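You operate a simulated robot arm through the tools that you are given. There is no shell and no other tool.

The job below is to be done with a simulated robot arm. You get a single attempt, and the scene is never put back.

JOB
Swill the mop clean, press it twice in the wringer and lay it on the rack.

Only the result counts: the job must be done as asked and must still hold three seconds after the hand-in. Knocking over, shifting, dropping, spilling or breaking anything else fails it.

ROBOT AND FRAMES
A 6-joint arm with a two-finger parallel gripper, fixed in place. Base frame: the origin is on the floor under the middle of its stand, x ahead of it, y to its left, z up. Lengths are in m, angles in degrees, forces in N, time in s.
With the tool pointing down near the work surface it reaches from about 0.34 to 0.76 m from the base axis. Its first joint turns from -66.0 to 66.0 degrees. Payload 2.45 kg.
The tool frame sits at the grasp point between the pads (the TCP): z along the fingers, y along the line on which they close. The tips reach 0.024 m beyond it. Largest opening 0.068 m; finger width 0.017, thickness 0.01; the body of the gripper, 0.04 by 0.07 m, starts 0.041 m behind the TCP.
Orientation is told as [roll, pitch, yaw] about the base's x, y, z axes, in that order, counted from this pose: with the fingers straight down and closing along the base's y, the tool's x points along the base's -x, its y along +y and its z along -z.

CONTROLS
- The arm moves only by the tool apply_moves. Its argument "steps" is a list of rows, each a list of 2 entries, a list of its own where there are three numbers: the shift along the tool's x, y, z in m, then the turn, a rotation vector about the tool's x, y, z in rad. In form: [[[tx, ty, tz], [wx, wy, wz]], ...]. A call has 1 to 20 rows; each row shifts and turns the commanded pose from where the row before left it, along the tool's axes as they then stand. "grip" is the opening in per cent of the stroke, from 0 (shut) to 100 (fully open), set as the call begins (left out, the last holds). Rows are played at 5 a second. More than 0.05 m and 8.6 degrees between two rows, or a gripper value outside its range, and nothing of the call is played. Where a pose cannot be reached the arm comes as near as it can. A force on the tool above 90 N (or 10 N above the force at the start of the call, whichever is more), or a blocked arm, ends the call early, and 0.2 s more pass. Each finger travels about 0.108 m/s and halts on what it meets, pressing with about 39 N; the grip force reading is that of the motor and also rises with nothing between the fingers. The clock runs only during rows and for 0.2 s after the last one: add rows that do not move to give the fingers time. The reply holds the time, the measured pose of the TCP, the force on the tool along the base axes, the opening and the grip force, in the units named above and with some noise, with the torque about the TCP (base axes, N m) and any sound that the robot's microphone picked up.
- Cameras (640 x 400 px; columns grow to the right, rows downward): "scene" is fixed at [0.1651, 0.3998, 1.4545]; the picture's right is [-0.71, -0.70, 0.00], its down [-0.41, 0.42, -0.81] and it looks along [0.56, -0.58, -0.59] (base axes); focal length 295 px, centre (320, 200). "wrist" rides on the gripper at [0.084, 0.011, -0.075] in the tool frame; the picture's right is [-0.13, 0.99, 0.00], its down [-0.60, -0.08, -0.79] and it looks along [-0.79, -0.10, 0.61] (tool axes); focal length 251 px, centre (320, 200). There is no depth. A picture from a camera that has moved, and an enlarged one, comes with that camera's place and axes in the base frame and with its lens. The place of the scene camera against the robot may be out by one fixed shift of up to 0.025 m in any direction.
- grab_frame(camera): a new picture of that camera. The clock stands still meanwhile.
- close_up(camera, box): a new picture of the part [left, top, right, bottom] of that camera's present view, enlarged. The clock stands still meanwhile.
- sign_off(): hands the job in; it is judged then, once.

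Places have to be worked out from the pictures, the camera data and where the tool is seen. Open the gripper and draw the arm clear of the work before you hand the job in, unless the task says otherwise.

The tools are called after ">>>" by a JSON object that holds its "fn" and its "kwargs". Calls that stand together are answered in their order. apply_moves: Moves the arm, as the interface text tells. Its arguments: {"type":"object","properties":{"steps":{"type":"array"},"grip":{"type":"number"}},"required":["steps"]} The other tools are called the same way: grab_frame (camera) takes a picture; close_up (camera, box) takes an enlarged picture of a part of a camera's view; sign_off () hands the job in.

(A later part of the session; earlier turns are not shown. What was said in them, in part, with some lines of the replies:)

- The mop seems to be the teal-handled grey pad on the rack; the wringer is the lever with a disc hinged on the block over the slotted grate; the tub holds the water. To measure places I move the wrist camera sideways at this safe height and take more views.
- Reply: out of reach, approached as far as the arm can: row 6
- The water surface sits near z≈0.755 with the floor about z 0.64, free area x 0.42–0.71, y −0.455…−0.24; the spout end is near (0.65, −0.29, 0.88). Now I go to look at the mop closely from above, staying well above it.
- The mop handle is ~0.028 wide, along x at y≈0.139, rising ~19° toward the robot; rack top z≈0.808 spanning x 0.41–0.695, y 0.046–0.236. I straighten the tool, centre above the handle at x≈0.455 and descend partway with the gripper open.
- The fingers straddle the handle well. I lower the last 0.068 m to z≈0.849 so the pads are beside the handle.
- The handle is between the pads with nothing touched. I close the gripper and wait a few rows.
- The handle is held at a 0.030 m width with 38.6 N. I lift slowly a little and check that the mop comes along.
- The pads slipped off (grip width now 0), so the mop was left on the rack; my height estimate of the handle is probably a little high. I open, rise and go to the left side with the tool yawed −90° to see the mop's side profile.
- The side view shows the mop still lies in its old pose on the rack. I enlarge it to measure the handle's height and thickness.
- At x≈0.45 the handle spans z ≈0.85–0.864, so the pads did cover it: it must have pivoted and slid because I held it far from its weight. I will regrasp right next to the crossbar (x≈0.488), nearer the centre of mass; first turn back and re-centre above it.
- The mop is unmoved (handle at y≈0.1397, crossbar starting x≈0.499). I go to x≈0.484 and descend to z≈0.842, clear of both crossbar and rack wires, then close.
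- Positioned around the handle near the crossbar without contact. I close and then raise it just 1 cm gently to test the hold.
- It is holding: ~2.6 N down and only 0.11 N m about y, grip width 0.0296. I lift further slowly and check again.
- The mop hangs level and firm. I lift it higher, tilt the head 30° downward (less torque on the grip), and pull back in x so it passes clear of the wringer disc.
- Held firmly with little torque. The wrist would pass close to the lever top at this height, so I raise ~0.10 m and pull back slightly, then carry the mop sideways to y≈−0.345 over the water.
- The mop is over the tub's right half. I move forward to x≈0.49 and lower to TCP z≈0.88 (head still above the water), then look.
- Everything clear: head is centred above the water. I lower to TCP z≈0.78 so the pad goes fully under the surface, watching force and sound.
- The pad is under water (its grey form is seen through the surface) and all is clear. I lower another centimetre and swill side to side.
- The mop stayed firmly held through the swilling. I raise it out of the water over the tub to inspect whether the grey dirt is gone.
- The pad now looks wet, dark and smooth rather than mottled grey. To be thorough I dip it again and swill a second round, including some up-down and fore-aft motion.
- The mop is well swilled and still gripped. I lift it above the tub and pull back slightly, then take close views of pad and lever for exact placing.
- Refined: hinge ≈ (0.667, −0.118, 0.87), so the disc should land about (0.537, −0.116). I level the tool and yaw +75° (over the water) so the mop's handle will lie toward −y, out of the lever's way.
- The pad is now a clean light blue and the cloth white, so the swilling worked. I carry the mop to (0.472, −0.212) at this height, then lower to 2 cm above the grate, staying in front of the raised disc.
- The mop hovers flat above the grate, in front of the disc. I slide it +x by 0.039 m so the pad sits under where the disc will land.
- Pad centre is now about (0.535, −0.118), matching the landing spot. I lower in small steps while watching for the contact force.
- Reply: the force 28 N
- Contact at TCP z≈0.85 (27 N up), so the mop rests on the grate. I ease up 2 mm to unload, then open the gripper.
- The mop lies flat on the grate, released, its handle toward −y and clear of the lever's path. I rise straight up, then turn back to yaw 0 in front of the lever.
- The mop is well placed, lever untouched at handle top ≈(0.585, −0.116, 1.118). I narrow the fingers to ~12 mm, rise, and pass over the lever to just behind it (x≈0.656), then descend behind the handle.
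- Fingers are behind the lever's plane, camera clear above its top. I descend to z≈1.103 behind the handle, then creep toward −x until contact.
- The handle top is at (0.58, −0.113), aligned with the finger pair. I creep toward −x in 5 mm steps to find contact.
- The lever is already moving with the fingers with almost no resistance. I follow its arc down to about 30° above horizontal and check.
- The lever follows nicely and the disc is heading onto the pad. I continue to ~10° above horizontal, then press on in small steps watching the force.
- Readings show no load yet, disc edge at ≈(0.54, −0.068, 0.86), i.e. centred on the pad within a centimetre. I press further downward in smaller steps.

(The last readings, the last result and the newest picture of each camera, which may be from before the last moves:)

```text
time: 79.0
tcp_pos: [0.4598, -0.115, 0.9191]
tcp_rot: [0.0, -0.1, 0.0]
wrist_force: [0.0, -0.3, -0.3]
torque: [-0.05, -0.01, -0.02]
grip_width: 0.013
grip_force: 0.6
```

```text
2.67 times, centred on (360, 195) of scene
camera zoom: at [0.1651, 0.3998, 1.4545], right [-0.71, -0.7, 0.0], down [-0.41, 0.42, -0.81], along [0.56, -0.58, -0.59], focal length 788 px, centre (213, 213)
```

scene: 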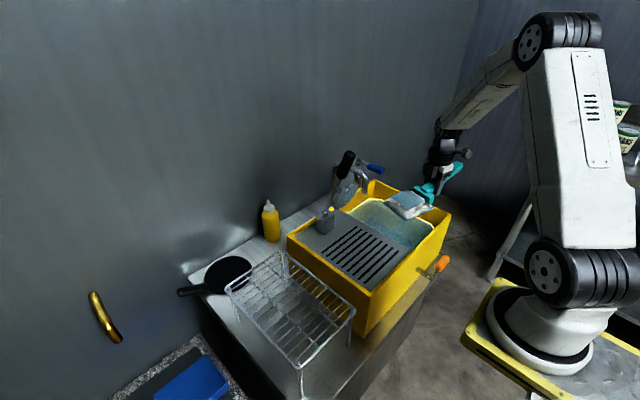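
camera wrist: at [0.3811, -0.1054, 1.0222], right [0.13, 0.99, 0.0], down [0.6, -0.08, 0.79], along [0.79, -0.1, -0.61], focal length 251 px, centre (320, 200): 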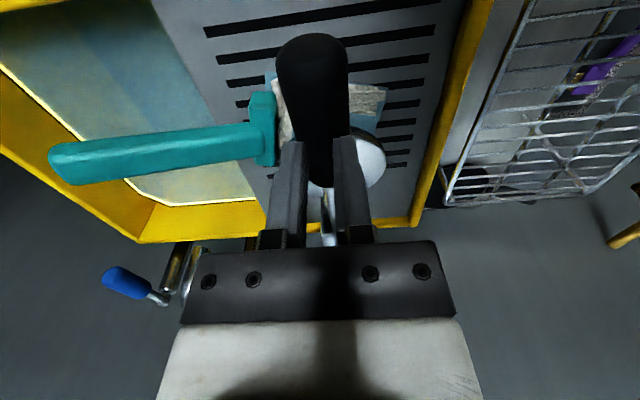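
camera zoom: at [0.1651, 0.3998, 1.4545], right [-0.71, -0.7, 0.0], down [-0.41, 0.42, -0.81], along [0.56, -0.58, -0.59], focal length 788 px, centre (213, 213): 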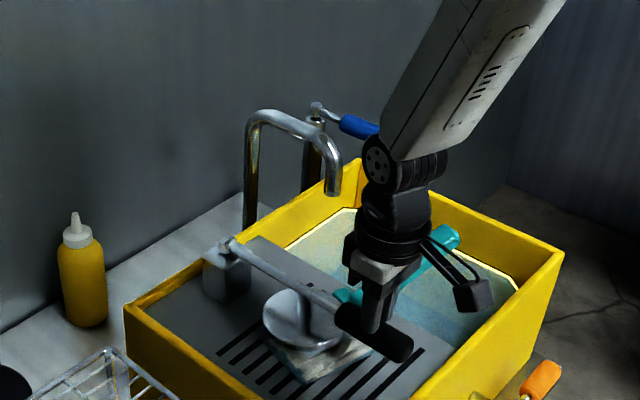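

No resistance yet; the disc is close to the pad. I keep pressing down in 4–5 mm steps.

>>> {"fn": "apply_moves", "kwargs": {"steps": [[[0.0003, 0, 0.005], [0, 0, 0]], [[0.0003, 0, 0.005], [0, 0, 0]], [[0, 0, 0], [0, 0, 0]]]}}

>>> {"fn": "apply_moves", "kwargs": {"steps": [[[0, 0, 0.005], [0, 0, 0]], [[0, 0, 0], [0, 0, 0]]]}}

>>> {"fn": "close_up", "kwargs": {"camera": "scene", "box": [280, 180, 420, 270]}}

>>> {"fn": "grab_frame", "kwargs": {"camera": "wrist"}}

```text
time: 79.6
tcp_pos: [0.4604, -0.1153, 0.9171]
tcp_rot: [-0.1, -0.1, 0.0]
wrist_force: [-14.9, 4.8, 39.2]
torque: [0.08, 0.33, -0.02]
grip_width: 0.0116
grip_force: 0.1
stopped in row 2: the force on the tool passed its limit at 106 N (the readings are from after the stop); the commanded pose is now the measured one
```

```text
time: 80.0
tcp_pos: [0.4611, -0.114, 0.9165]
tcp_rot: [0.0, -0.1, 0.1]
wrist_force: [-16.2, 5.4, 39.6]
torque: [0.07, 0.32, -0.04]
grip_width: 0.0117
grip_force: 0.1
stopped in row 1: the force on the tool passed its limit at 105 N (the readings are from after the stop); the commanded pose is now the measured one
```

```text
4.44 times, centred on (350, 225) of scene
camera zoom: at [0.1641, 0.4001, 1.4545], right [-0.71, -0.7, 0.0], down [-0.41, 0.42, -0.81], along [0.57, -0.58, -0.59], focal length 1313 px, centre (187, 89)
```

zoom: 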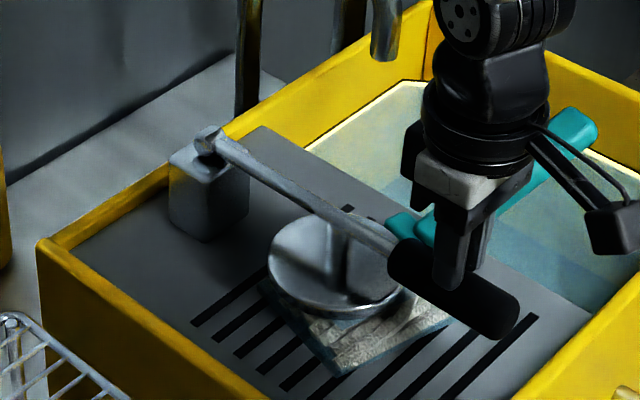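

```text
taken
camera wrist: at [0.3759, -0.1043, 0.9921], right [0.13, 0.99, 0.0], down [0.6, -0.08, 0.79], along [0.79, -0.1, -0.61], focal length 251 px, centre (320, 200)
```

wrist: 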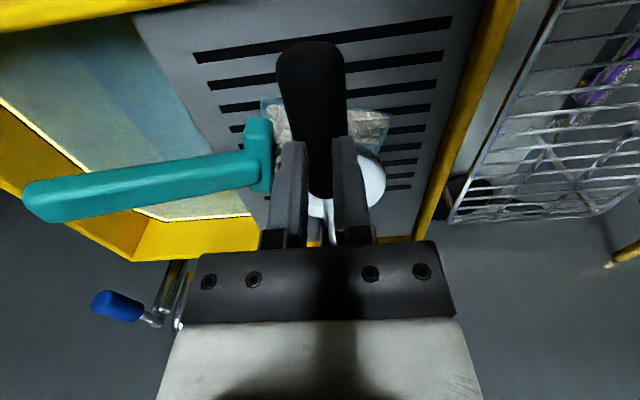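

The disc met the pad hard (over 100 N peak) with the lever horizontal, so the mop is being squeezed; 39 N still acts. I add about 1 mm for a firm press and hold for a moment.

>>> {"fn": "apply_moves", "kwargs": {"steps": [[[0, 0, 0.001], [0, 0, 0]], [[0, 0, 0], [0, 0, 0]], [[0, 0, 0], [0, 0, 0]], [[0, 0, 0], [0, 0, 0]], [[0, 0, 0], [0, 0, 0]]]}}

>>> {"fn": "close_up", "kwargs": {"camera": "scene", "box": [320, 210, 400, 260]}}

```text
time: 81.2
tcp_pos: [0.4605, -0.1149, 0.9158]
tcp_rot: [0.0, -0.3, 0.0]
wrist_force: [-23.1, 5.4, 64.1]
torque: [0.05, 0.5, 0.03]
grip_width: 0.0118
grip_force: 0.1
```

```text
8.00 times, centred on (360, 235) of scene
camera zoom: at [0.1635, 0.4002, 1.4546], right [-0.71, -0.7, 0.0], down [-0.41, 0.42, -0.81], along [0.57, -0.58, -0.59], focal length 2364 px, centre (0, -80)
```

zoom: 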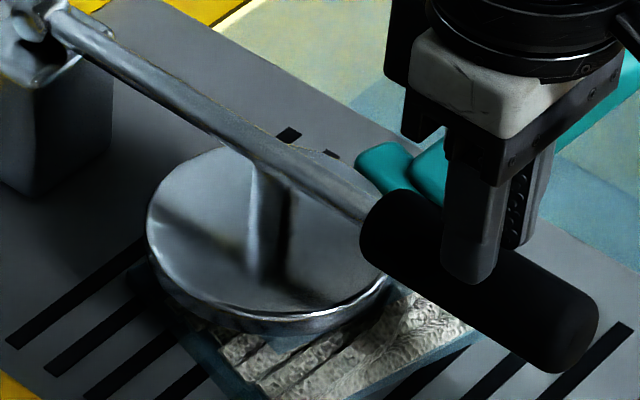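

Steady 64 N press with the lever horizontal and disc flat on the pad. Now I ease up 3 cm and see whether the lever springs back or stays down.

>>> {"fn": "apply_moves", "kwargs": {"steps": [[[0, 0, -0.005], [0, 0, 0]], [[0, 0, -0.01], [0, 0, 0]], [[0, 0, -0.015], [0, 0, 0]], [[0, 0, 0], [0, 0, 0]], [[0, 0, 0], [0, 0, 0]]]}}

>>> {"fn": "close_up", "kwargs": {"camera": "scene", "box": [280, 160, 420, 260]}}

>>> {"fn": "grab_frame", "kwargs": {"camera": "wrist"}}

```text
time: 82.4
tcp_pos: [0.4635, -0.1165, 0.9434]
tcp_rot: [0.0, -0.1, 0.2]
wrist_force: [0.1, 0.2, 0.9]
torque: [0.03, 0.0, -0.02]
grip_width: 0.0124
grip_force: 0.3
```

```text
4.00 times, centred on (350, 210) of scene
camera zoom: at [0.1651, 0.3998, 1.4545], right [-0.71, -0.7, 0.0], down [-0.41, 0.42, -0.81], along [0.56, -0.58, -0.59], focal length 1182 px, centre (200, 160)
```

zoom: 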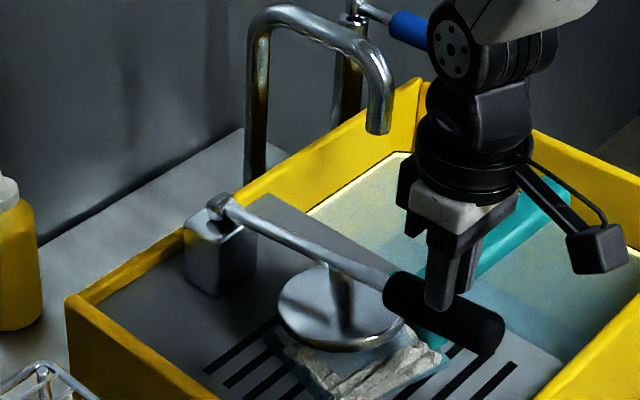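

```text
taken
camera wrist: at [0.3772, -0.1048, 1.0182], right [0.13, 0.99, 0.0], down [0.6, -0.08, 0.8], along [0.79, -0.1, -0.61], focal length 251 px, centre (320, 200)
```

wrist: 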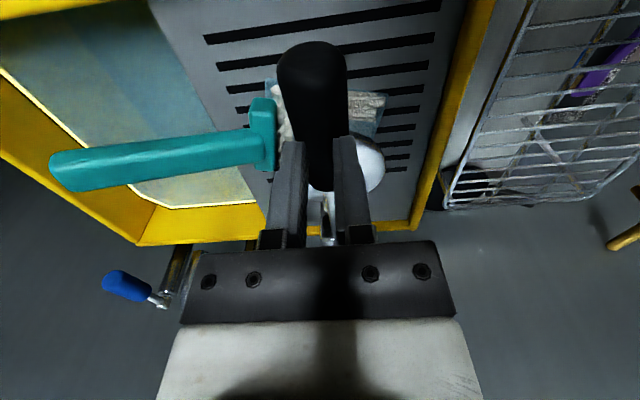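

The lever seems to rise with the fingers (light return spring). I back off along the same arc to let it return fully upright.

>>> {"fn": "apply_moves", "kwargs": {"steps": [[[-0.0084, 0, -0.0217], [0, 0, 0]], [[-0.0071, 0, -0.0174], [0, 0, 0]], [[-0.0084, 0, -0.0169], [0, 0, 0]], [[-0.0099, 0, -0.016], [0, 0, 0]], [[-0.0113, 0, -0.015], [0, 0, 0]], [[-0.0125, 0, -0.0141], [0, 0, 0]], [[-0.0137, 0, -0.0128], [0, 0, 0]], [[-0.0148, 0, -0.0117], [0, 0, 0]], [[-0.0157, 0, -0.0103], [0, 0, 0]], [[-0.0166, 0, -0.0089], [0, 0, 0]], [[-0.0172, 0, -0.0075], [0, 0, 0]], [[-0.0234, 0, -0.0073], [0, 0, 0]], [[0, 0, 0], [0, 0, 0]]]}}

>>> {"fn": "close_up", "kwargs": {"camera": "scene", "box": [280, 120, 440, 270]}}

>>> {"fn": "grab_frame", "kwargs": {"camera": "wrist"}}

```text
time: 85.2
tcp_pos: [0.621, -0.1145, 1.1051]
tcp_rot: [-0.1, -0.2, 0.1]
wrist_force: [-0.5, 0.4, 0.8]
torque: [0.01, -0.01, 0.0]
grip_width: 0.0121
grip_force: 0.0
```

```text
2.67 times, centred on (360, 195) of scene
camera zoom: at [0.1651, 0.3998, 1.4545], right [-0.71, -0.7, 0.0], down [-0.41, 0.42, -0.81], along [0.56, -0.58, -0.59], focal length 788 px, centre (213, 213)
```

zoom: 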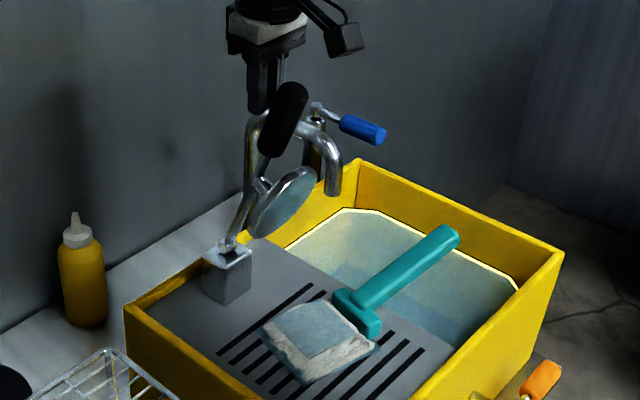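

```text
taken
camera wrist: at [0.537, -0.1039, 1.1797], right [0.13, 0.99, 0.0], down [0.6, -0.08, 0.8], along [0.79, -0.1, -0.61], focal length 251 px, centre (320, 200)
```

wrist: 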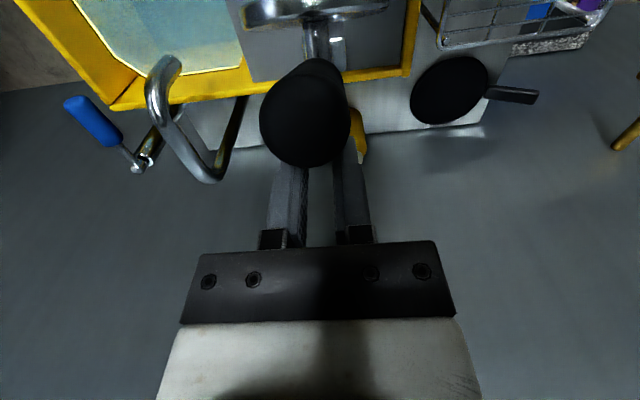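

The lever returned upright by itself and the mop stayed in place. I look closely at the pad for the effect of the first press before doing the second.

>>> {"fn": "close_up", "kwargs": {"camera": "scene", "box": [335, 205, 415, 265]}}

>>> {"fn": "apply_moves", "kwargs": {"steps": [[[-0.012, 0, 0], [0, 0, 0]], [[-0.012, 0, 0], [0, 0, 0]], [[0, 0, 0], [0, 0, 0]], [[0, 0, 0], [0, 0, 0]]]}}

>>> {"fn": "close_up", "kwargs": {"camera": "scene", "box": [280, 120, 440, 270]}}

```text
6.67 times, centred on (375, 235) of scene
camera zoom: at [0.1651, 0.3998, 1.4545], right [-0.71, -0.7, 0.0], down [-0.41, 0.42, -0.81], along [0.56, -0.58, -0.59], focal length 1970 px, centre (-47, -33)
```

zoom: 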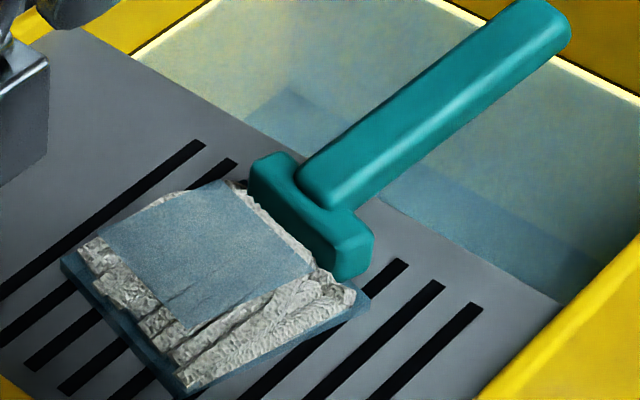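

```text
time: 86.2
tcp_pos: [0.647, -0.1144, 1.1061]
tcp_rot: [0.0, -0.2, 0.1]
wrist_force: [0.4, -0.4, 0.5]
torque: [-0.01, -0.01, -0.03]
grip_width: 0.0121
grip_force: 0.1
```

```text
2.67 times, centred on (360, 195) of scene
camera zoom: at [0.1651, 0.3998, 1.4545], right [-0.71, -0.7, 0.0], down [-0.41, 0.42, -0.81], along [0.56, -0.58, -0.59], focal length 788 px, centre (213, 213)
```

zoom: 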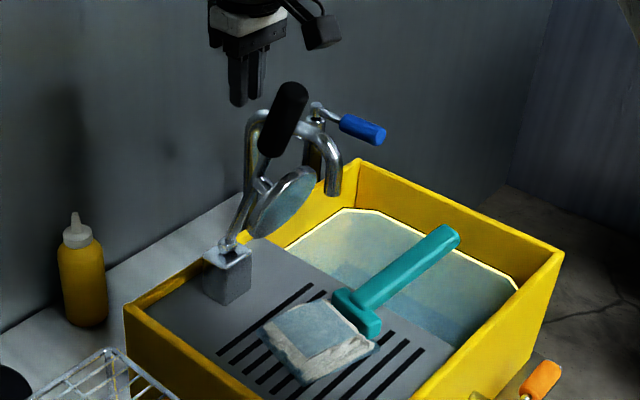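

The pad now looks matte and flatter, so the first press took effect, and the lever is back at rest. I make the second press along the same path, stopping just before the pad.

>>> {"fn": "apply_moves", "kwargs": {"steps": [[[0.0126, 0, 0.0015], [0, 0, 0]], [[0.0126, 0, 0.0015], [0, 0, 0]], [[0.01, 0, 0], [0, 0, 0]], [[0.0128, 0, 0.0073], [0, 0, 0]], [[0.0172, 0, 0.0075], [0, 0, 0]], [[0.0166, 0, 0.0089], [0, 0, 0]], [[0.0157, 0, 0.0103], [0, 0, 0]], [[0.0148, 0, 0.0117], [0, 0, 0]], [[0.0137, 0, 0.0128], [0, 0, 0]], [[0.0125, 0, 0.0141], [0, 0, 0]], [[0.0113, 0, 0.015], [0, 0, 0]], [[0.0099, 0, 0.016], [0, 0, 0]], [[0.0084, 0, 0.0169], [0, 0, 0]], [[0.0071, 0, 0.0174], [0, 0, 0]], [[0.0053, 0, 0.018], [0, 0, 0]], [[0.002, 0, 0.009], [0, 0, 0]], [[0.0015, 0, 0.009], [0, 0, 0]], [[0.001, 0, 0.005], [0, 0, 0]], [[0.001, 0, 0.004], [0, 0, 0]], [[0, 0, 0], [0, 0, 0]]]}}

>>> {"fn": "close_up", "kwargs": {"camera": "scene", "box": [280, 160, 420, 260]}}

```text
time: 90.4
tcp_pos: [0.4584, -0.1164, 0.9187]
tcp_rot: [0.0, -0.3, 0.1]
wrist_force: [0.8, 0.2, 0.4]
torque: [0.03, -0.01, -0.02]
grip_width: 0.0123
grip_force: 0.1
```

```text
4.00 times, centred on (350, 210) of scene
camera zoom: at [0.1651, 0.3998, 1.4545], right [-0.71, -0.7, 0.0], down [-0.41, 0.42, -0.81], along [0.56, -0.58, -0.59], focal length 1182 px, centre (200, 160)
```

zoom: 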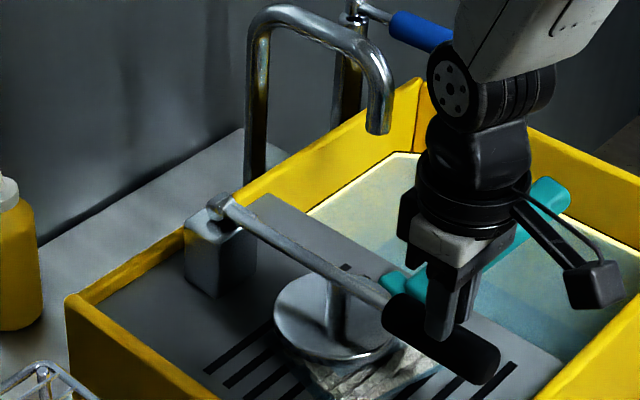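

Just above contact. I now press in 1–2 mm steps to the same firm load.

>>> {"fn": "apply_moves", "kwargs": {"steps": [[[0, 0, 0.002], [0, 0, 0]], [[0, 0, 0.001], [0, 0, 0]], [[0, 0, 0], [0, 0, 0]]]}}

>>> {"fn": "apply_moves", "kwargs": {"steps": [[[0, 0, 0.001], [0, 0, 0]], [[0, 0, 0], [0, 0, 0]]]}}

```text
time: 91.2
tcp_pos: [0.4579, -0.1161, 0.9175]
tcp_rot: [0.0, -0.3, 0.1]
wrist_force: [-8.7, 0.5, 42.5]
torque: [0.25, 0.19, 0.0]
grip_width: 0.0124
grip_force: 0.1
```

```text
time: 91.8
tcp_pos: [0.4579, -0.1168, 0.9172]
tcp_rot: [-0.1, -0.3, 0.1]
wrist_force: [-14.2, 1.8, 57.9]
torque: [0.4, 0.34, 0.09]
grip_width: 0.0133
grip_force: 0.8
```

58 N now; I add about 1.5 mm more for a press as strong as the first and hold it briefly.

>>> {"fn": "apply_moves", "kwargs": {"steps": [[[0, 0, 0.001], [0, 0, 0]], [[0, 0, 0.0005], [0, 0, 0]], [[0, 0, 0], [0, 0, 0]], [[0, 0, 0], [0, 0, 0]], [[0, 0, 0], [0, 0, 0]]]}}

>>> {"fn": "close_up", "kwargs": {"camera": "scene", "box": [320, 210, 400, 260]}}

```text
time: 93.0
tcp_pos: [0.4587, -0.1163, 0.9159]
tcp_rot: [-0.1, -0.5, 0.1]
wrist_force: [-18.8, 0.9, 77.5]
torque: [0.53, 0.5, 0.17]
grip_width: 0.0128
grip_force: 0.4
```

```text
8.00 times, centred on (360, 235) of scene
camera zoom: at [0.1634, 0.4001, 1.4546], right [-0.71, -0.7, 0.0], down [-0.41, 0.42, -0.81], along [0.57, -0.58, -0.59], focal length 2364 px, centre (0, -80)
```

zoom: 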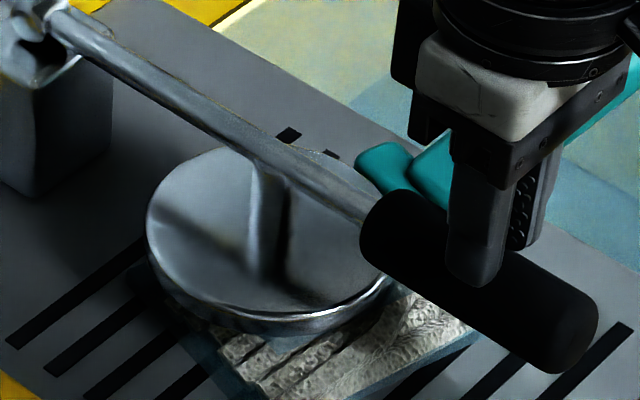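

Second press: 77.5 N held, lever at the same fully lowered angle. I release along the arc and let the lever return upright.

>>> {"fn": "apply_moves", "kwargs": {"steps": [[[0, 0, -0.005], [0, 0, 0]], [[0, 0, -0.01], [0, 0, 0]], [[-0.003, 0, -0.0145], [0, 0, 0]], [[-0.0084, 0, -0.0217], [0, 0, 0]], [[-0.0071, 0, -0.0174], [0, 0, 0]], [[-0.0084, 0, -0.0169], [0, 0, 0]], [[-0.0099, 0, -0.016], [0, 0, 0]], [[-0.0113, 0, -0.015], [0, 0, 0]], [[-0.0125, 0, -0.0141], [0, 0, 0]], [[-0.0137, 0, -0.0128], [0, 0, 0]], [[-0.0148, 0, -0.0117], [0, 0, 0]], [[-0.0157, 0, -0.0103], [0, 0, 0]], [[-0.0166, 0, -0.0089], [0, 0, 0]], [[-0.0172, 0, -0.0075], [0, 0, 0]], [[-0.0234, 0, -0.0073], [0, 0, 0]], [[-0.012, 0, 0], [0, 0, 0]], [[-0.015, 0, 0], [0, 0, 0]], [[0, 0, 0], [0, 0, 0]]]}}

>>> {"fn": "close_up", "kwargs": {"camera": "scene", "box": [280, 120, 440, 270]}}

>>> {"fn": "close_up", "kwargs": {"camera": "scene", "box": [335, 205, 415, 265]}}

```text
time: 96.8
tcp_pos: [0.6473, -0.115, 1.1035]
tcp_rot: [0.0, -0.2, 0.0]
wrist_force: [0.0, 1.0, 0.6]
torque: [-0.03, -0.02, -0.04]
grip_width: 0.0124
grip_force: 0.0
```

```text
2.67 times, centred on (360, 195) of scene
camera zoom: at [0.1651, 0.3998, 1.4545], right [-0.71, -0.7, 0.0], down [-0.41, 0.42, -0.81], along [0.56, -0.58, -0.59], focal length 788 px, centre (213, 213)
```

zoom: 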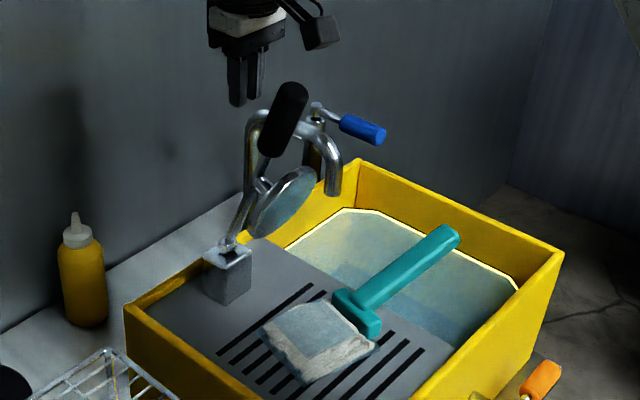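

```text
6.67 times, centred on (375, 235) of scene
camera zoom: at [0.1651, 0.3998, 1.4545], right [-0.71, -0.7, 0.0], down [-0.41, 0.42, -0.81], along [0.56, -0.58, -0.59], focal length 1970 px, centre (-47, -33)
```

zoom: 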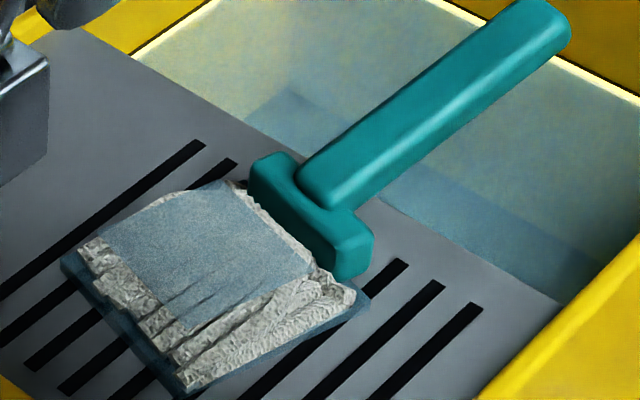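

The pad is paler and drier after the second press; the lever is at rest and the mop unmoved. I rise over the lever and go back above the mop's handle at (0.512, −0.2115), open and yaw 75°.

>>> {"fn": "apply_moves", "kwargs": {"steps": [[[0, 0, -0.03], [0, 0, 0]], [[0, 0, -0.03], [0, 0, 0]], [[0, 0, -0.03], [0, 0, 0]], [[0.0338, -0.0241, 0], [0, 0, 0]], [[0.0338, -0.0241, 0], [0, 0, 0]], [[0.0338, -0.0241, 0], [0, 0, 0]], [[0.0338, -0.0241, 0], [0, 0, 0]], [[0, 0, 0], [0, 0, -0.131]], [[0, 0, 0], [0, 0, -0.131]], [[0, 0, 0], [0, 0, -0.131]], [[0, 0, 0], [0, 0, -0.131]], [[0, 0, 0], [0, 0, -0.131]], [[0, 0, 0], [0, 0, -0.131]], [[0, 0, 0], [0, 0, -0.131]], [[0, 0, 0], [0, 0, -0.131]], [[0, 0, 0], [0, 0, -0.131]], [[0, 0, 0], [0, 0, -0.13]], [[0, 0, 0], [0, 0, 0]]], "grip": 18}}

>>> {"fn": "apply_moves", "kwargs": {"steps": [[[0, 0, 0.045], [0, 0, 0]], [[0, 0, 0.045], [0, 0, 0]], [[0, 0, 0.045], [0, 0, 0]], [[0, 0, 0.045], [0, 0, 0]], [[0, 0, 0.03], [0, 0, 0]], [[0, 0, 0], [0, 0, 0]]], "grip": 100}}

>>> {"fn": "grab_frame", "kwargs": {"camera": "wrist"}}

>>> {"fn": "close_up", "kwargs": {"camera": "scene", "box": [280, 120, 440, 270]}}

```text
time: 100.6
tcp_pos: [0.5112, -0.2114, 1.1925]
tcp_rot: [-0.2, 0.0, 75.1]
wrist_force: [-0.1, -0.3, -0.2]
torque: [-0.01, -0.01, -0.01]
grip_width: 0.0125
grip_force: 0.1
```

```text
time: 102.0
tcp_pos: [0.5113, -0.2117, 0.9799]
tcp_rot: [-0.3, 0.0, 75.2]
wrist_force: [-0.3, 0.8, -0.3]
torque: [0.0, 0.0, 0.01]
grip_width: 0.0683
grip_force: 0.2
```

```text
taken
camera wrist: at [0.4785, -0.2903, 1.055], right [-0.93, 0.38, 0.0], down [0.23, 0.56, 0.79], along [0.3, 0.73, -0.61], focal length 251 px, centre (320, 200)
```

wrist: 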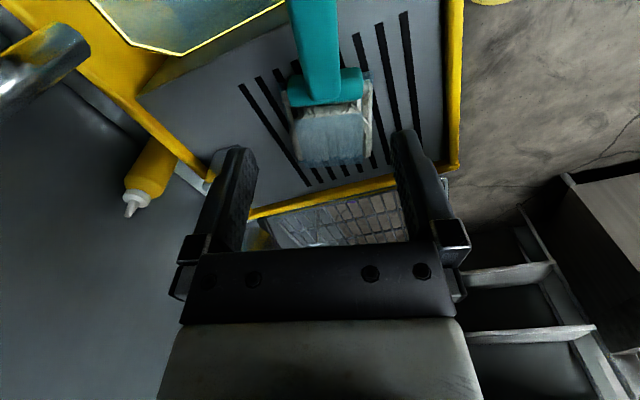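

```text
2.67 times, centred on (360, 195) of scene
camera zoom: at [0.1651, 0.3998, 1.4545], right [-0.71, -0.7, 0.0], down [-0.41, 0.42, -0.81], along [0.56, -0.58, -0.59], focal length 788 px, centre (213, 213)
```

zoom: 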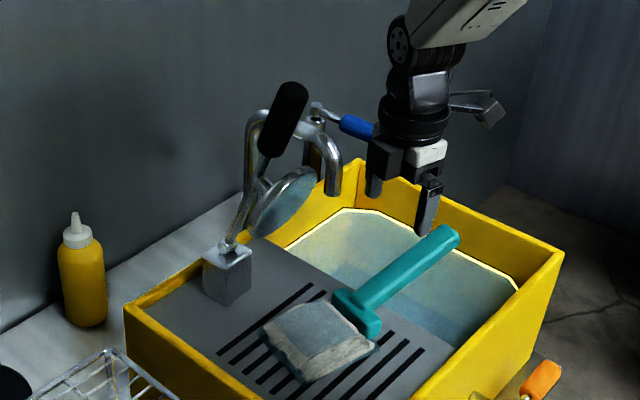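

The mop appears centred between the fingers in its placed pose. I descend to the height matching my earlier pre-grasp view and compare.

>>> {"fn": "apply_moves", "kwargs": {"steps": [[[0, 0, 0.02], [0, 0, 0]], [[0, 0, 0.015], [0, 0, 0]], [[0, 0, 0], [0, 0, 0]]]}}

>>> {"fn": "close_up", "kwargs": {"camera": "wrist", "box": [220, 60, 420, 240]}}

```text
time: 102.8
tcp_pos: [0.5123, -0.2116, 0.9458]
tcp_rot: [-0.2, 0.0, 75.1]
wrist_force: [-0.3, 0.1, -0.5]
torque: [-0.01, 0.01, -0.01]
grip_width: 0.068
grip_force: 0.0
```

```text
2.22 times, centred on (320, 150) of wrist
camera zoom: at [0.4788, -0.291, 1.0216], right [-0.93, 0.38, 0.0], down [0.23, 0.56, 0.79], along [0.3, 0.73, -0.61], focal length 559 px, centre (320, 311)
```

zoom: 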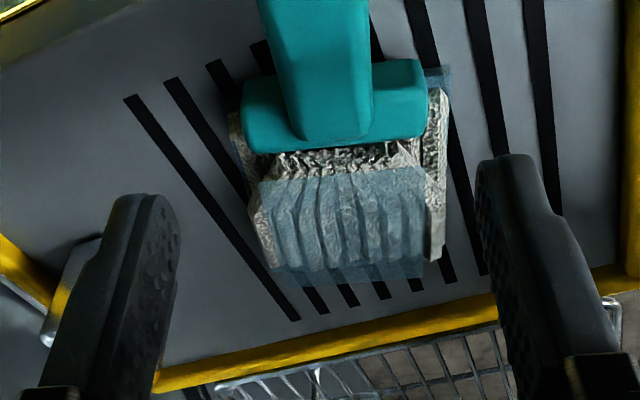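

Relative to my first grasp the mop is only ~2–3 mm further out, lateral alignment identical. I move 5 mm toward the head and descend to z≈0.849, then close.

>>> {"fn": "apply_moves", "kwargs": {"steps": [[[-0.005, 0, 0.02], [0, 0, 0]], [[0, 0, 0.03], [0, 0, 0]], [[0, 0, 0.027], [0, 0, 0]], [[0, 0, 0.02], [0, 0, 0]], [[0, 0, 0], [0, 0, 0]]], "grip": 100}}

>>> {"fn": "close_up", "kwargs": {"camera": "wrist", "box": [220, 60, 420, 240]}}

```text
time: 104.0
tcp_pos: [0.5142, -0.2075, 0.8494]
tcp_rot: [-0.2, 0.0, 75.2]
wrist_force: [-0.3, -0.9, -0.5]
torque: [-0.01, 0.05, -0.02]
grip_width: 0.0679
grip_force: 0.1
```

```text
2.22 times, centred on (320, 150) of wrist
camera zoom: at [0.4813, -0.2869, 0.9241], right [-0.93, 0.38, 0.0], down [0.23, 0.56, 0.79], along [0.3, 0.73, -0.61], focal length 559 px, centre (320, 311)
```

zoom: 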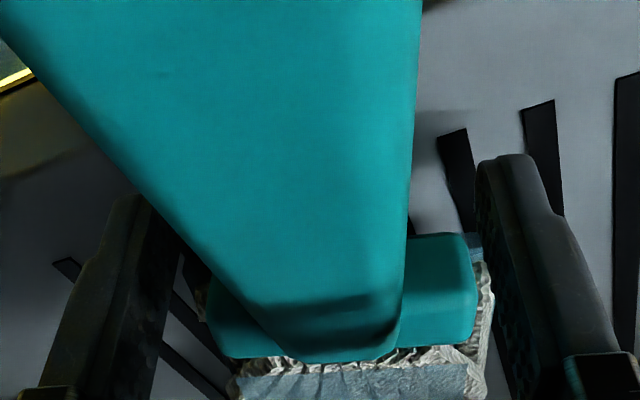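

Alignment matches the first good grasp. I close and lift slowly by 1 cm to test.

>>> {"fn": "apply_moves", "kwargs": {"steps": [[[0, 0, 0], [0, 0, 0]], [[0, 0, 0], [0, 0, 0]], [[0, 0, 0], [0, 0, 0]], [[0, 0, -0.003], [0, 0, 0]], [[0, 0, -0.003], [0, 0, 0]], [[0, 0, -0.004], [0, 0, 0]], [[0, 0, 0], [0, 0, 0]]], "grip": 0}}

>>> {"fn": "close_up", "kwargs": {"camera": "scene", "box": [280, 140, 440, 270]}}

```text
time: 105.6
tcp_pos: [0.5146, -0.2057, 0.86]
tcp_rot: [-0.2, 0.0, 75.1]
wrist_force: [0.7, -0.1, -2.0]
torque: [-0.16, 0.02, -0.01]
grip_width: 0.0296
grip_force: 39.0
```

```text
3.08 times, centred on (360, 205) of scene
camera zoom: at [0.1651, 0.3998, 1.4545], right [-0.71, -0.7, 0.0], down [-0.41, 0.42, -0.81], along [0.56, -0.58, -0.59], focal length 909 px, centre (197, 185)
```

zoom: 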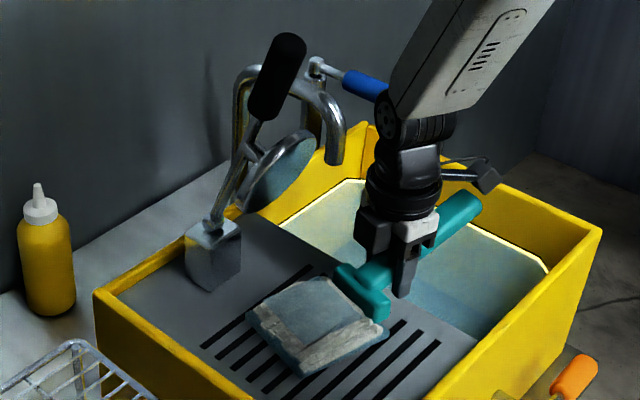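

The mop is held (−2 N, small torque). I reverse the entry path: lift 1 cm more, slide out −x from under the disc, then raise.

>>> {"fn": "apply_moves", "kwargs": {"steps": [[[0, 0, -0.005], [0, 0, 0]], [[0, 0, -0.005], [0, 0, 0]], [[0.0036, 0.0135, 0], [0, 0, 0]], [[0.0036, 0.0135, 0], [0, 0, 0]], [[0.0036, 0.0135, 0], [0, 0, 0]], [[0, 0, 0], [0, 0, 0]], [[0, 0, -0.01], [0, 0, 0]], [[0, 0, -0.02], [0, 0, 0]], [[0, 0, -0.025], [0, 0, 0]], [[0, 0, -0.025], [0, 0, 0]], [[0, 0, -0.02], [0, 0, 0]], [[0, 0, -0.01], [0, 0, 0]], [[0, 0, 0], [0, 0, 0]]]}}

>>> {"fn": "close_up", "kwargs": {"camera": "scene", "box": [280, 120, 440, 270]}}

>>> {"fn": "grab_frame", "kwargs": {"camera": "wrist"}}

```text
time: 108.4
tcp_pos: [0.4712, -0.2067, 0.981]
tcp_rot: [-0.2, 0.0, 75.0]
wrist_force: [0.1, 0.1, -0.9]
torque: [-0.17, 0.05, 0.02]
grip_width: 0.0295
grip_force: 39.2
```

```text
2.67 times, centred on (360, 195) of scene
camera zoom: at [0.1651, 0.3998, 1.4545], right [-0.71, -0.7, 0.0], down [-0.41, 0.42, -0.81], along [0.56, -0.58, -0.59], focal length 788 px, centre (213, 213)
```

zoom: 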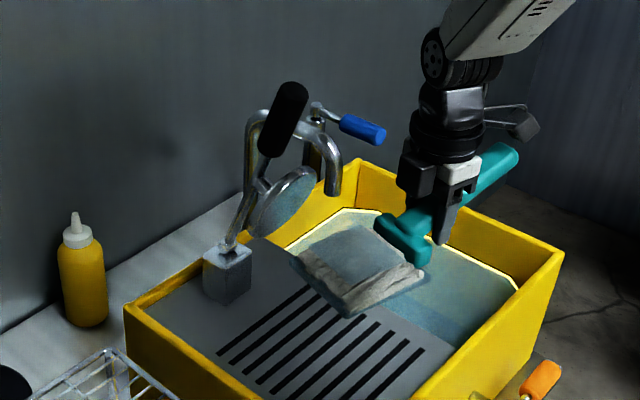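

```text
taken
camera wrist: at [0.4383, -0.2849, 1.0558], right [-0.93, 0.38, 0.0], down [0.23, 0.56, 0.79], along [0.3, 0.73, -0.61], focal length 251 px, centre (320, 200)
```

wrist: 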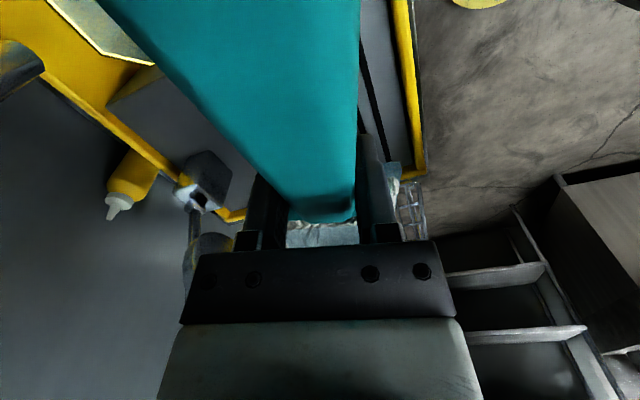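

The mop is out, level and clear. I pull back to x≈0.436, then carry it in +y past the lever (keeping x small) to y≈0.10 before turning.

>>> {"fn": "apply_moves", "kwargs": {"steps": [[[0.0045, 0.0169, -0.01], [0, 0, 0]], [[0.0045, 0.0169, -0.01], [0, 0, 0]], [[-0.0125, 0.0033, 0], [0, 0, 0]], [[-0.025, 0.0067, 0], [0, 0, 0]], [[-0.025, 0.0067, 0], [0, 0, 0]], [[-0.025, 0.0067, 0], [0, 0, 0]], [[-0.025, 0.0067, 0], [0, 0, 0]], [[-0.025, 0.0067, 0], [0, 0, 0]], [[-0.025, 0.0067, 0], [0, 0, 0]], [[-0.025, 0.0067, 0], [0, 0, 0]], [[-0.025, 0.0067, 0], [0, 0, 0]], [[-0.025, 0.0067, 0], [0, 0, 0]], [[-0.025, 0.0067, 0], [0, 0, 0]], [[-0.025, 0.0067, 0], [0, 0, 0]], [[-0.0125, 0.0033, 0], [0, 0, 0]], [[0, 0, 0], [0, 0, 0]]]}}

>>> {"fn": "grab_frame", "kwargs": {"camera": "scene"}}

>>> {"fn": "grab_frame", "kwargs": {"camera": "wrist"}}

```text
time: 111.8
tcp_pos: [0.4367, 0.1012, 0.9997]
tcp_rot: [-0.2, 0.0, 75.1]
wrist_force: [0.7, 0.4, -1.2]
torque: [-0.14, 0.03, -0.02]
grip_width: 0.0294
grip_force: 39.1
```

```text
taken
```

scene: 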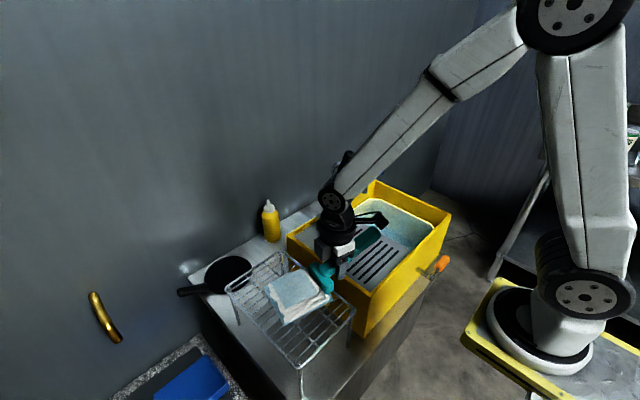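

```text
taken
camera wrist: at [0.4035, 0.0243, 1.0747], right [-0.93, 0.38, 0.0], down [0.23, 0.56, 0.79], along [0.3, 0.73, -0.61], focal length 251 px, centre (320, 200)
```

wrist: 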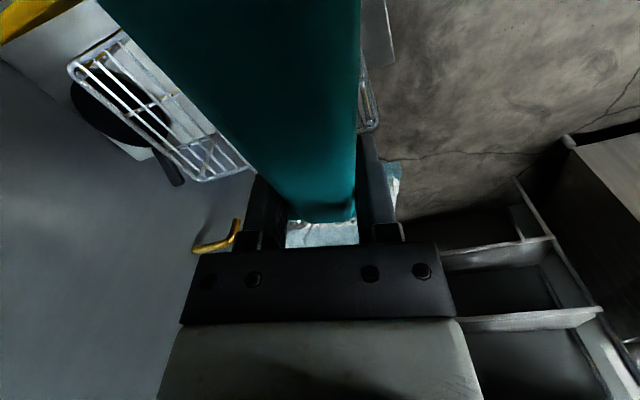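

The mop is past the lever and above the rack area. I turn the tool back to yaw 0 so the handle points to the robot as it lay originally.

>>> {"fn": "apply_moves", "kwargs": {"steps": [[[0, 0, 0], [0, 0, 0.07]], [[0, 0, 0], [0, 0, 0.12]], [[0, 0, 0], [0, 0, 0.13]], [[0, 0, 0], [0, 0, 0.13]], [[0, 0, 0], [0, 0, 0.13]], [[0, 0, 0], [0, 0, 0.13]], [[0, 0, 0], [0, 0, 0.13]], [[0, 0, 0], [0, 0, 0.13]], [[0, 0, 0], [0, 0, 0.13]], [[0, 0, 0], [0, 0, 0.13]], [[0, 0, 0], [0, 0, 0.081]], [[0, 0, 0], [0, 0, 0]]]}}

>>> {"fn": "grab_frame", "kwargs": {"camera": "wrist"}}

>>> {"fn": "close_up", "kwargs": {"camera": "scene", "box": [220, 180, 380, 330]}}

```text
time: 114.4
tcp_pos: [0.4358, 0.1041, 1.0003]
tcp_rot: [0.0, -0.3, -0.1]
wrist_force: [-0.1, 0.0, -1.2]
torque: [0.03, 0.12, -0.03]
grip_width: 0.0298
grip_force: 39.6
```

```text
taken
camera wrist: at [0.3513, 0.1146, 1.0744], right [0.13, 0.99, 0.0], down [0.6, -0.08, 0.8], along [0.79, -0.1, -0.61], focal length 251 px, centre (320, 200)
```

wrist: 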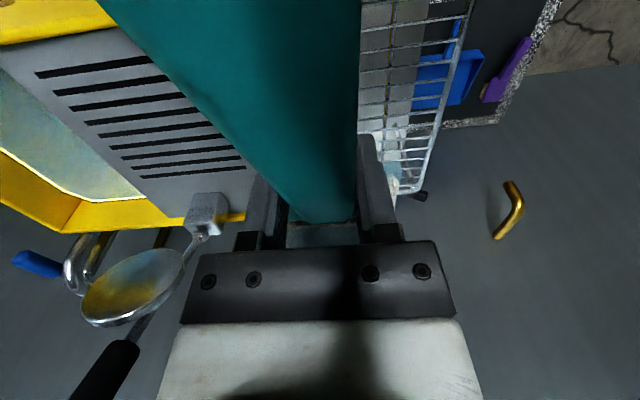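

```text
2.67 times, centred on (300, 255) of scene
camera zoom: at [0.1651, 0.3998, 1.4545], right [-0.71, -0.7, 0.0], down [-0.41, 0.42, -0.81], along [0.56, -0.58, -0.59], focal length 788 px, centre (373, 53)
```

zoom: 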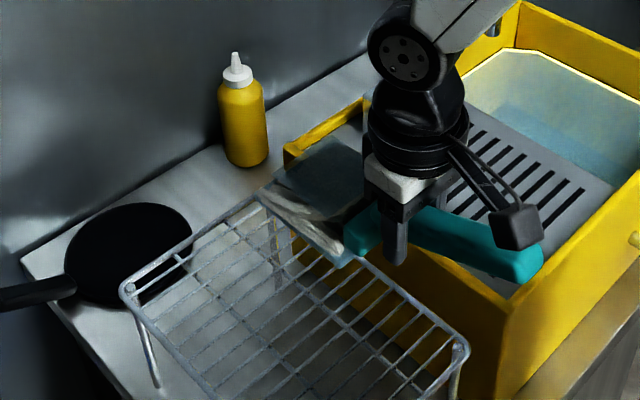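

The mop is level at yaw 0. I move over the rack to (0.503, 0.141) and lower to about 2 cm above resting height.

>>> {"fn": "apply_moves", "kwargs": {"steps": [[[-0.0167, 0.0092, 0], [0, 0, 0]], [[-0.0167, 0.0092, 0], [0, 0, 0]], [[-0.0167, 0.0092, 0], [0, 0, 0]], [[-0.0167, 0.0092, 0], [0, 0, 0]], [[0, 0, 0.015], [0, 0, 0]], [[0, 0, 0.025], [0, 0, 0]], [[0, 0, 0.025], [0, 0, 0]], [[0, 0, 0.025], [0, 0, 0]], [[0, 0, 0.025], [0, 0, 0]], [[0, 0, 0.02], [0, 0, 0]], [[0, 0, 0], [0, 0, 0]]]}}

>>> {"fn": "close_up", "kwargs": {"camera": "scene", "box": [210, 220, 370, 340]}}

>>> {"fn": "grab_frame", "kwargs": {"camera": "wrist"}}

```text
time: 116.8
tcp_pos: [0.5025, 0.14, 0.8632]
tcp_rot: [0.0, -0.2, -0.1]
wrist_force: [-0.2, 0.2, -1.4]
torque: [-0.04, 0.13, 0.01]
grip_width: 0.0297
grip_force: 39.3
```

```text
3.33 times, centred on (290, 280) of scene
camera zoom: at [0.1651, 0.3998, 1.4545], right [-0.71, -0.7, 0.0], down [-0.41, 0.42, -0.81], along [0.56, -0.58, -0.59], focal length 985 px, centre (420, -67)
```

zoom: 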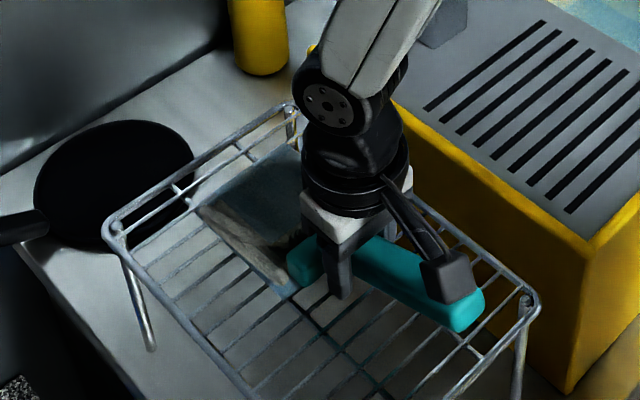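

```text
taken
camera wrist: at [0.4177, 0.151, 0.9389], right [0.13, 0.99, 0.0], down [0.6, -0.08, 0.8], along [0.79, -0.1, -0.61], focal length 251 px, centre (320, 200)
```

wrist: 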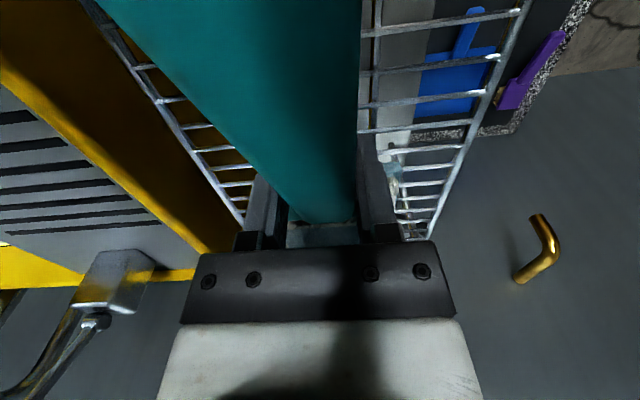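

The head lies well inside the rack's frame. I lower gently in small steps until it touches.

>>> {"fn": "apply_moves", "kwargs": {"steps": [[[0, 0, 0.005], [0, 0, 0]], [[0, 0, 0.005], [0, 0, 0]], [[0, 0, 0.003], [0, 0, 0]], [[0, 0, 0], [0, 0, 0]]]}}

>>> {"fn": "apply_moves", "kwargs": {"steps": [[[0, 0, 0.002], [0, 0, 0]], [[0, 0, 0.002], [0, 0, 0]], [[0, 0, 0], [0, 0, 0]]]}}

```text
time: 117.8
tcp_pos: [0.5038, 0.1395, 0.8514]
tcp_rot: [0.0, -0.2, -0.1]
wrist_force: [-0.5, -0.6, -2.1]
torque: [-0.01, 0.13, -0.01]
grip_width: 0.0297
grip_force: 39.2
```

```text
time: 118.6
tcp_pos: [0.5023, 0.1399, 0.8478]
tcp_rot: [0.0, -0.2, 0.0]
wrist_force: [0.0, 0.1, -1.5]
torque: [0.0, 0.15, 0.03]
grip_width: 0.03
grip_force: 39.5
```

No contact yet at z≈0.848. I continue 1–2 mm at a time.

>>> {"fn": "apply_moves", "kwargs": {"steps": [[[0, 0, 0.0015], [0, 0, 0]], [[0, 0, 0.0015], [0, 0, 0]], [[0, 0, 0], [0, 0, 0]]]}}

>>> {"fn": "apply_moves", "kwargs": {"steps": [[[0, 0, 0.001], [0, 0, 0]], [[0, 0, 0.001], [0, 0, 0]], [[0, 0, 0], [0, 0, 0]]]}}

```text
time: 119.4
tcp_pos: [0.5035, 0.1396, 0.8446]
tcp_rot: [0.1, -0.3, -0.1]
wrist_force: [-0.6, 0.4, -2.4]
torque: [0.0, 0.14, -0.01]
grip_width: 0.03
grip_force: 39.3
```

```text
time: 120.2
tcp_pos: [0.5032, 0.1408, 0.842]
tcp_rot: [0.0, -0.1, 0.0]
wrist_force: [0.6, 0.0, 0.1]
torque: [-0.02, 0.13, 0.01]
grip_width: 0.0295
grip_force: 38.6
```

Force moved from −2 to about 0 N: the mop is beginning to rest. One more millimetre, then release.

>>> {"fn": "apply_moves", "kwargs": {"steps": [[[0, 0, 0.001], [0, 0, 0]], [[0, 0, 0], [0, 0, 0]]]}}

>>> {"fn": "close_up", "kwargs": {"camera": "scene", "box": [210, 220, 370, 340]}}

```text
time: 120.8
tcp_pos: [0.5035, 0.141, 0.8426]
tcp_rot: [0.1, -0.2, 0.0]
wrist_force: [0.0, -0.4, -1.8]
torque: [-0.03, 0.11, 0.02]
grip_width: 0.0296
grip_force: 39.4
```

```text
3.33 times, centred on (290, 280) of scene
camera zoom: at [0.1651, 0.3998, 1.4545], right [-0.71, -0.7, 0.0], down [-0.41, 0.42, -0.81], along [0.56, -0.58, -0.59], focal length 985 px, centre (420, -67)
```

zoom: 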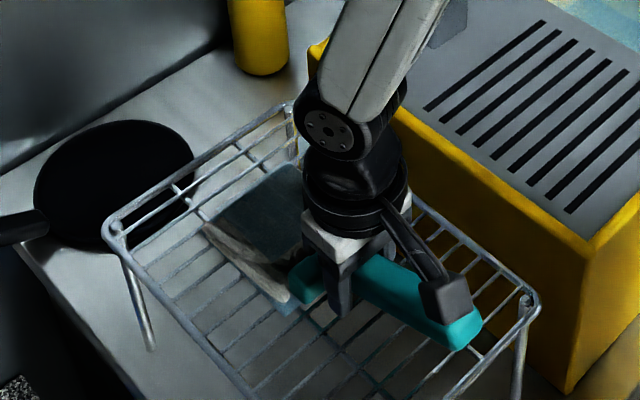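

The reading is noisy and still shows the weight, so I lower a few more millimetre steps.

>>> {"fn": "apply_moves", "kwargs": {"steps": [[[0, 0, 0.001], [0, 0, 0]], [[0, 0, 0], [0, 0, 0]], [[0, 0, 0], [0, 0, 0]]]}}

>>> {"fn": "apply_moves", "kwargs": {"steps": [[[0, 0, 0.001], [0, 0, 0]], [[0, 0, 0], [0, 0, 0]], [[0, 0, 0], [0, 0, 0]]]}}

```text
time: 121.6
tcp_pos: [0.5029, 0.1409, 0.8422]
tcp_rot: [0.0, -0.2, 0.0]
wrist_force: [-4.9, -1.1, 10.5]
torque: [0.0, -0.1, 0.0]
grip_width: 0.0295
grip_force: 38.9
```

```text
time: 122.4
tcp_pos: [0.5036, 0.1409, 0.8413]
tcp_rot: [0.1, -0.4, 0.0]
wrist_force: [-8.1, -8.1, 27.9]
torque: [-0.09, -0.65, -0.12]
grip_width: 0.0297
grip_force: 39.6
```

Clear contact now (28 N). I ease back ~1.5 mm to unload, then open the gripper.

>>> {"fn": "apply_moves", "kwargs": {"steps": [[[0, 0, -0.0015], [0, 0, 0]], [[0, 0, 0], [0, 0, 0]]]}}

>>> {"fn": "apply_moves", "kwargs": {"steps": [[[0, 0, 0], [0, 0, 0]], [[0, 0, 0], [0, 0, 0]], [[0, 0, 0], [0, 0, 0]]], "grip": 100}}

>>> {"fn": "close_up", "kwargs": {"camera": "wrist", "box": [220, 60, 420, 240]}}

>>> {"fn": "close_up", "kwargs": {"camera": "scene", "box": [210, 220, 370, 340]}}

```text
time: 123.0
tcp_pos: [0.5038, 0.1408, 0.8404]
tcp_rot: [0.0, -0.2, 0.1]
wrist_force: [3.1, -1.3, 4.6]
torque: [0.24, -0.24, -0.1]
grip_width: 0.0298
grip_force: 39.3
```

```text
time: 123.8
tcp_pos: [0.5033, 0.1407, 0.8408]
tcp_rot: [0.0, -0.2, 0.0]
wrist_force: [0.3, -0.1, 0.6]
torque: [0.0, 0.0, 0.01]
grip_width: 0.068
grip_force: 0.1
```

```text
2.22 times, centred on (320, 150) of wrist
camera zoom: at [0.4183, 0.1515, 0.9157], right [0.13, 0.99, 0.0], down [0.6, -0.08, 0.8], along [0.79, -0.1, -0.61], focal length 559 px, centre (320, 311)
```

zoom: 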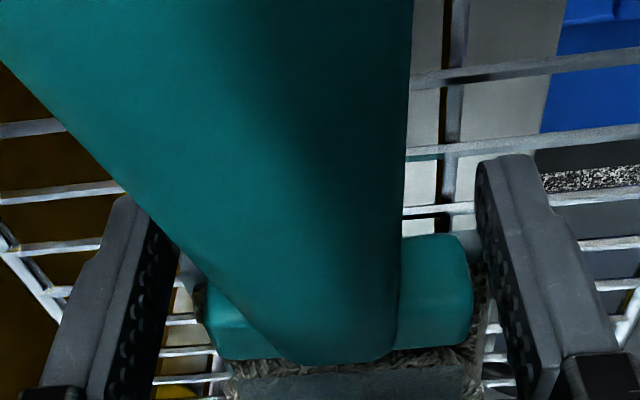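

```text
3.33 times, centred on (290, 280) of scene
camera zoom: at [0.1651, 0.3998, 1.4545], right [-0.71, -0.7, 0.0], down [-0.41, 0.42, -0.81], along [0.56, -0.58, -0.59], focal length 985 px, centre (420, -67)
```

zoom: 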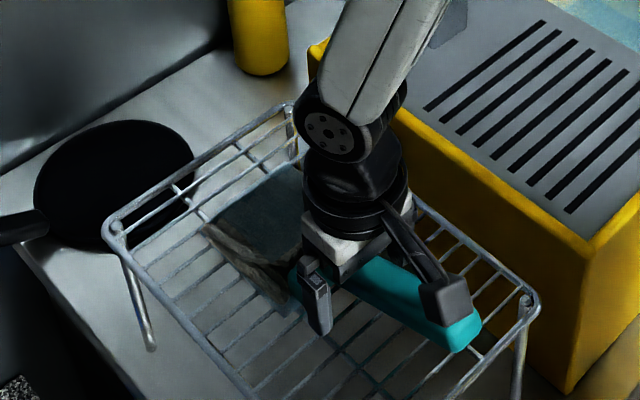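

The gripper is open (0.068) with the mop resting on the rack. I rise straight up and clear the work area.

>>> {"fn": "apply_moves", "kwargs": {"steps": [[[0, 0, -0.01], [0, 0, 0]], [[0, 0, -0.02], [0, 0, 0]], [[0, 0, -0.03], [0, 0, 0]], [[0, 0, -0.04], [0, 0, 0]], [[0, 0, -0.045], [0, 0, 0]], [[0, 0, -0.045], [0, 0, 0]], [[0, 0, -0.045], [0, 0, 0]], [[0, 0, -0.045], [0, 0, 0]], [[0, 0, -0.045], [0, 0, 0]], [[0, 0, -0.045], [0, 0, 0]], [[0.03, 0, -0.03], [0, 0, 0]], [[0.03, 0, 0], [0, 0, 0]], [[0, 0, 0], [0, 0, 0]]], "grip": 100}}

>>> {"fn": "grab_frame", "kwargs": {"camera": "scene"}}

>>> {"fn": "close_up", "kwargs": {"camera": "scene", "box": [210, 220, 370, 340]}}

>>> {"fn": "grab_frame", "kwargs": {"camera": "wrist"}}

```text
time: 126.6
tcp_pos: [0.4425, 0.1399, 1.2418]
tcp_rot: [-0.1, -0.2, 0.0]
wrist_force: [0.0, 0.6, -0.3]
torque: [0.04, 0.02, -0.01]
grip_width: 0.0681
grip_force: 0.1
```

```text
taken
```

scene: 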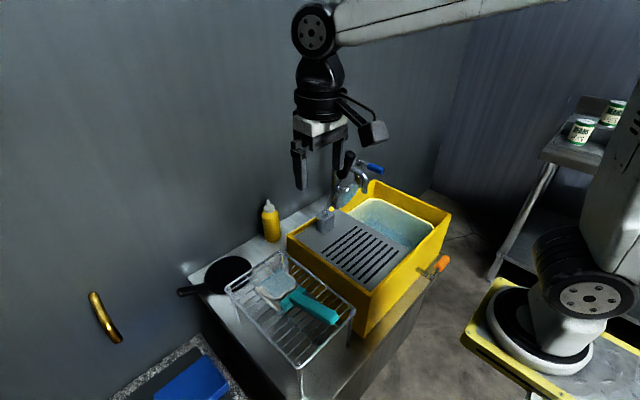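

```text
3.33 times, centred on (290, 280) of scene
camera zoom: at [0.1651, 0.3998, 1.4545], right [-0.71, -0.7, 0.0], down [-0.41, 0.42, -0.81], along [0.56, -0.58, -0.59], focal length 985 px, centre (420, -67)
```

zoom: 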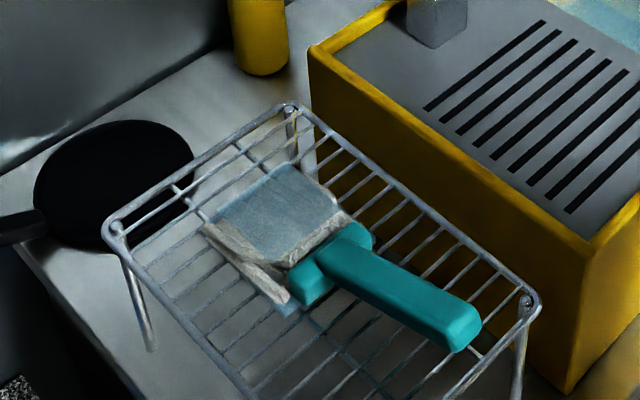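

```text
taken
camera wrist: at [0.3573, 0.1509, 1.3169], right [0.13, 0.99, 0.0], down [0.6, -0.08, 0.8], along [0.79, -0.1, -0.61], focal length 251 px, centre (320, 200)
```

wrist: 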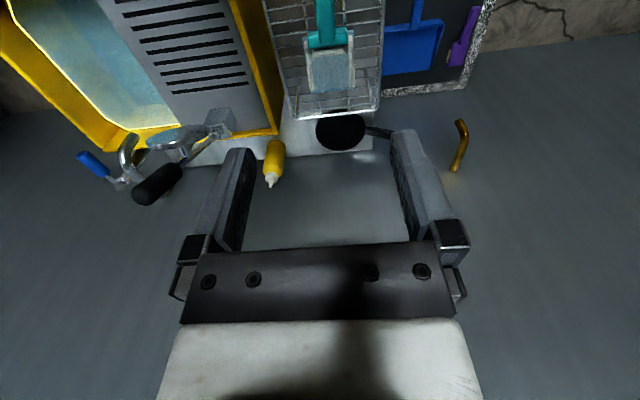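

The mop lies clean and wrung, fully on the rack. The lever is back upright, everything else is in its place, and the arm is clear with the gripper open. I hand the job in.

>>> {"fn": "sign_off", "kwargs": {}}

```text
The job is handed in.
```

I swilled the mop in the tub, pressed it twice in the wringer and laid it on the rack, then handed the job in. No verdict came back, so I don't know how it was judged.

- **Swilling:** I dipped the mop and moved it around in the water in two rounds. The mottled grey dirt on top is gone. The pad is now light blue and the cloth off-white. I did not see the underside.
- **Wringing:** I lowered the lever fully onto the mop twice, letting it spring back upright after each press. The first press peaked at about 106 N and the second reached about 78 N. The pad looked drier after each one. The disc landed about 1.5 to 2 cm behind the pad's centre but covered most of it.
- **Rack:** The mop lies flat, fully inside the rack's frame, with its handle toward the robot.

My first attempt to lift the mop off the rack slipped: I had gripped the handle too far from the head. The mop stayed where it was, and gripping nearer the head held.

The last pictures show nothing else moved or knocked over. The arm is clear of the work, with the gripper open.
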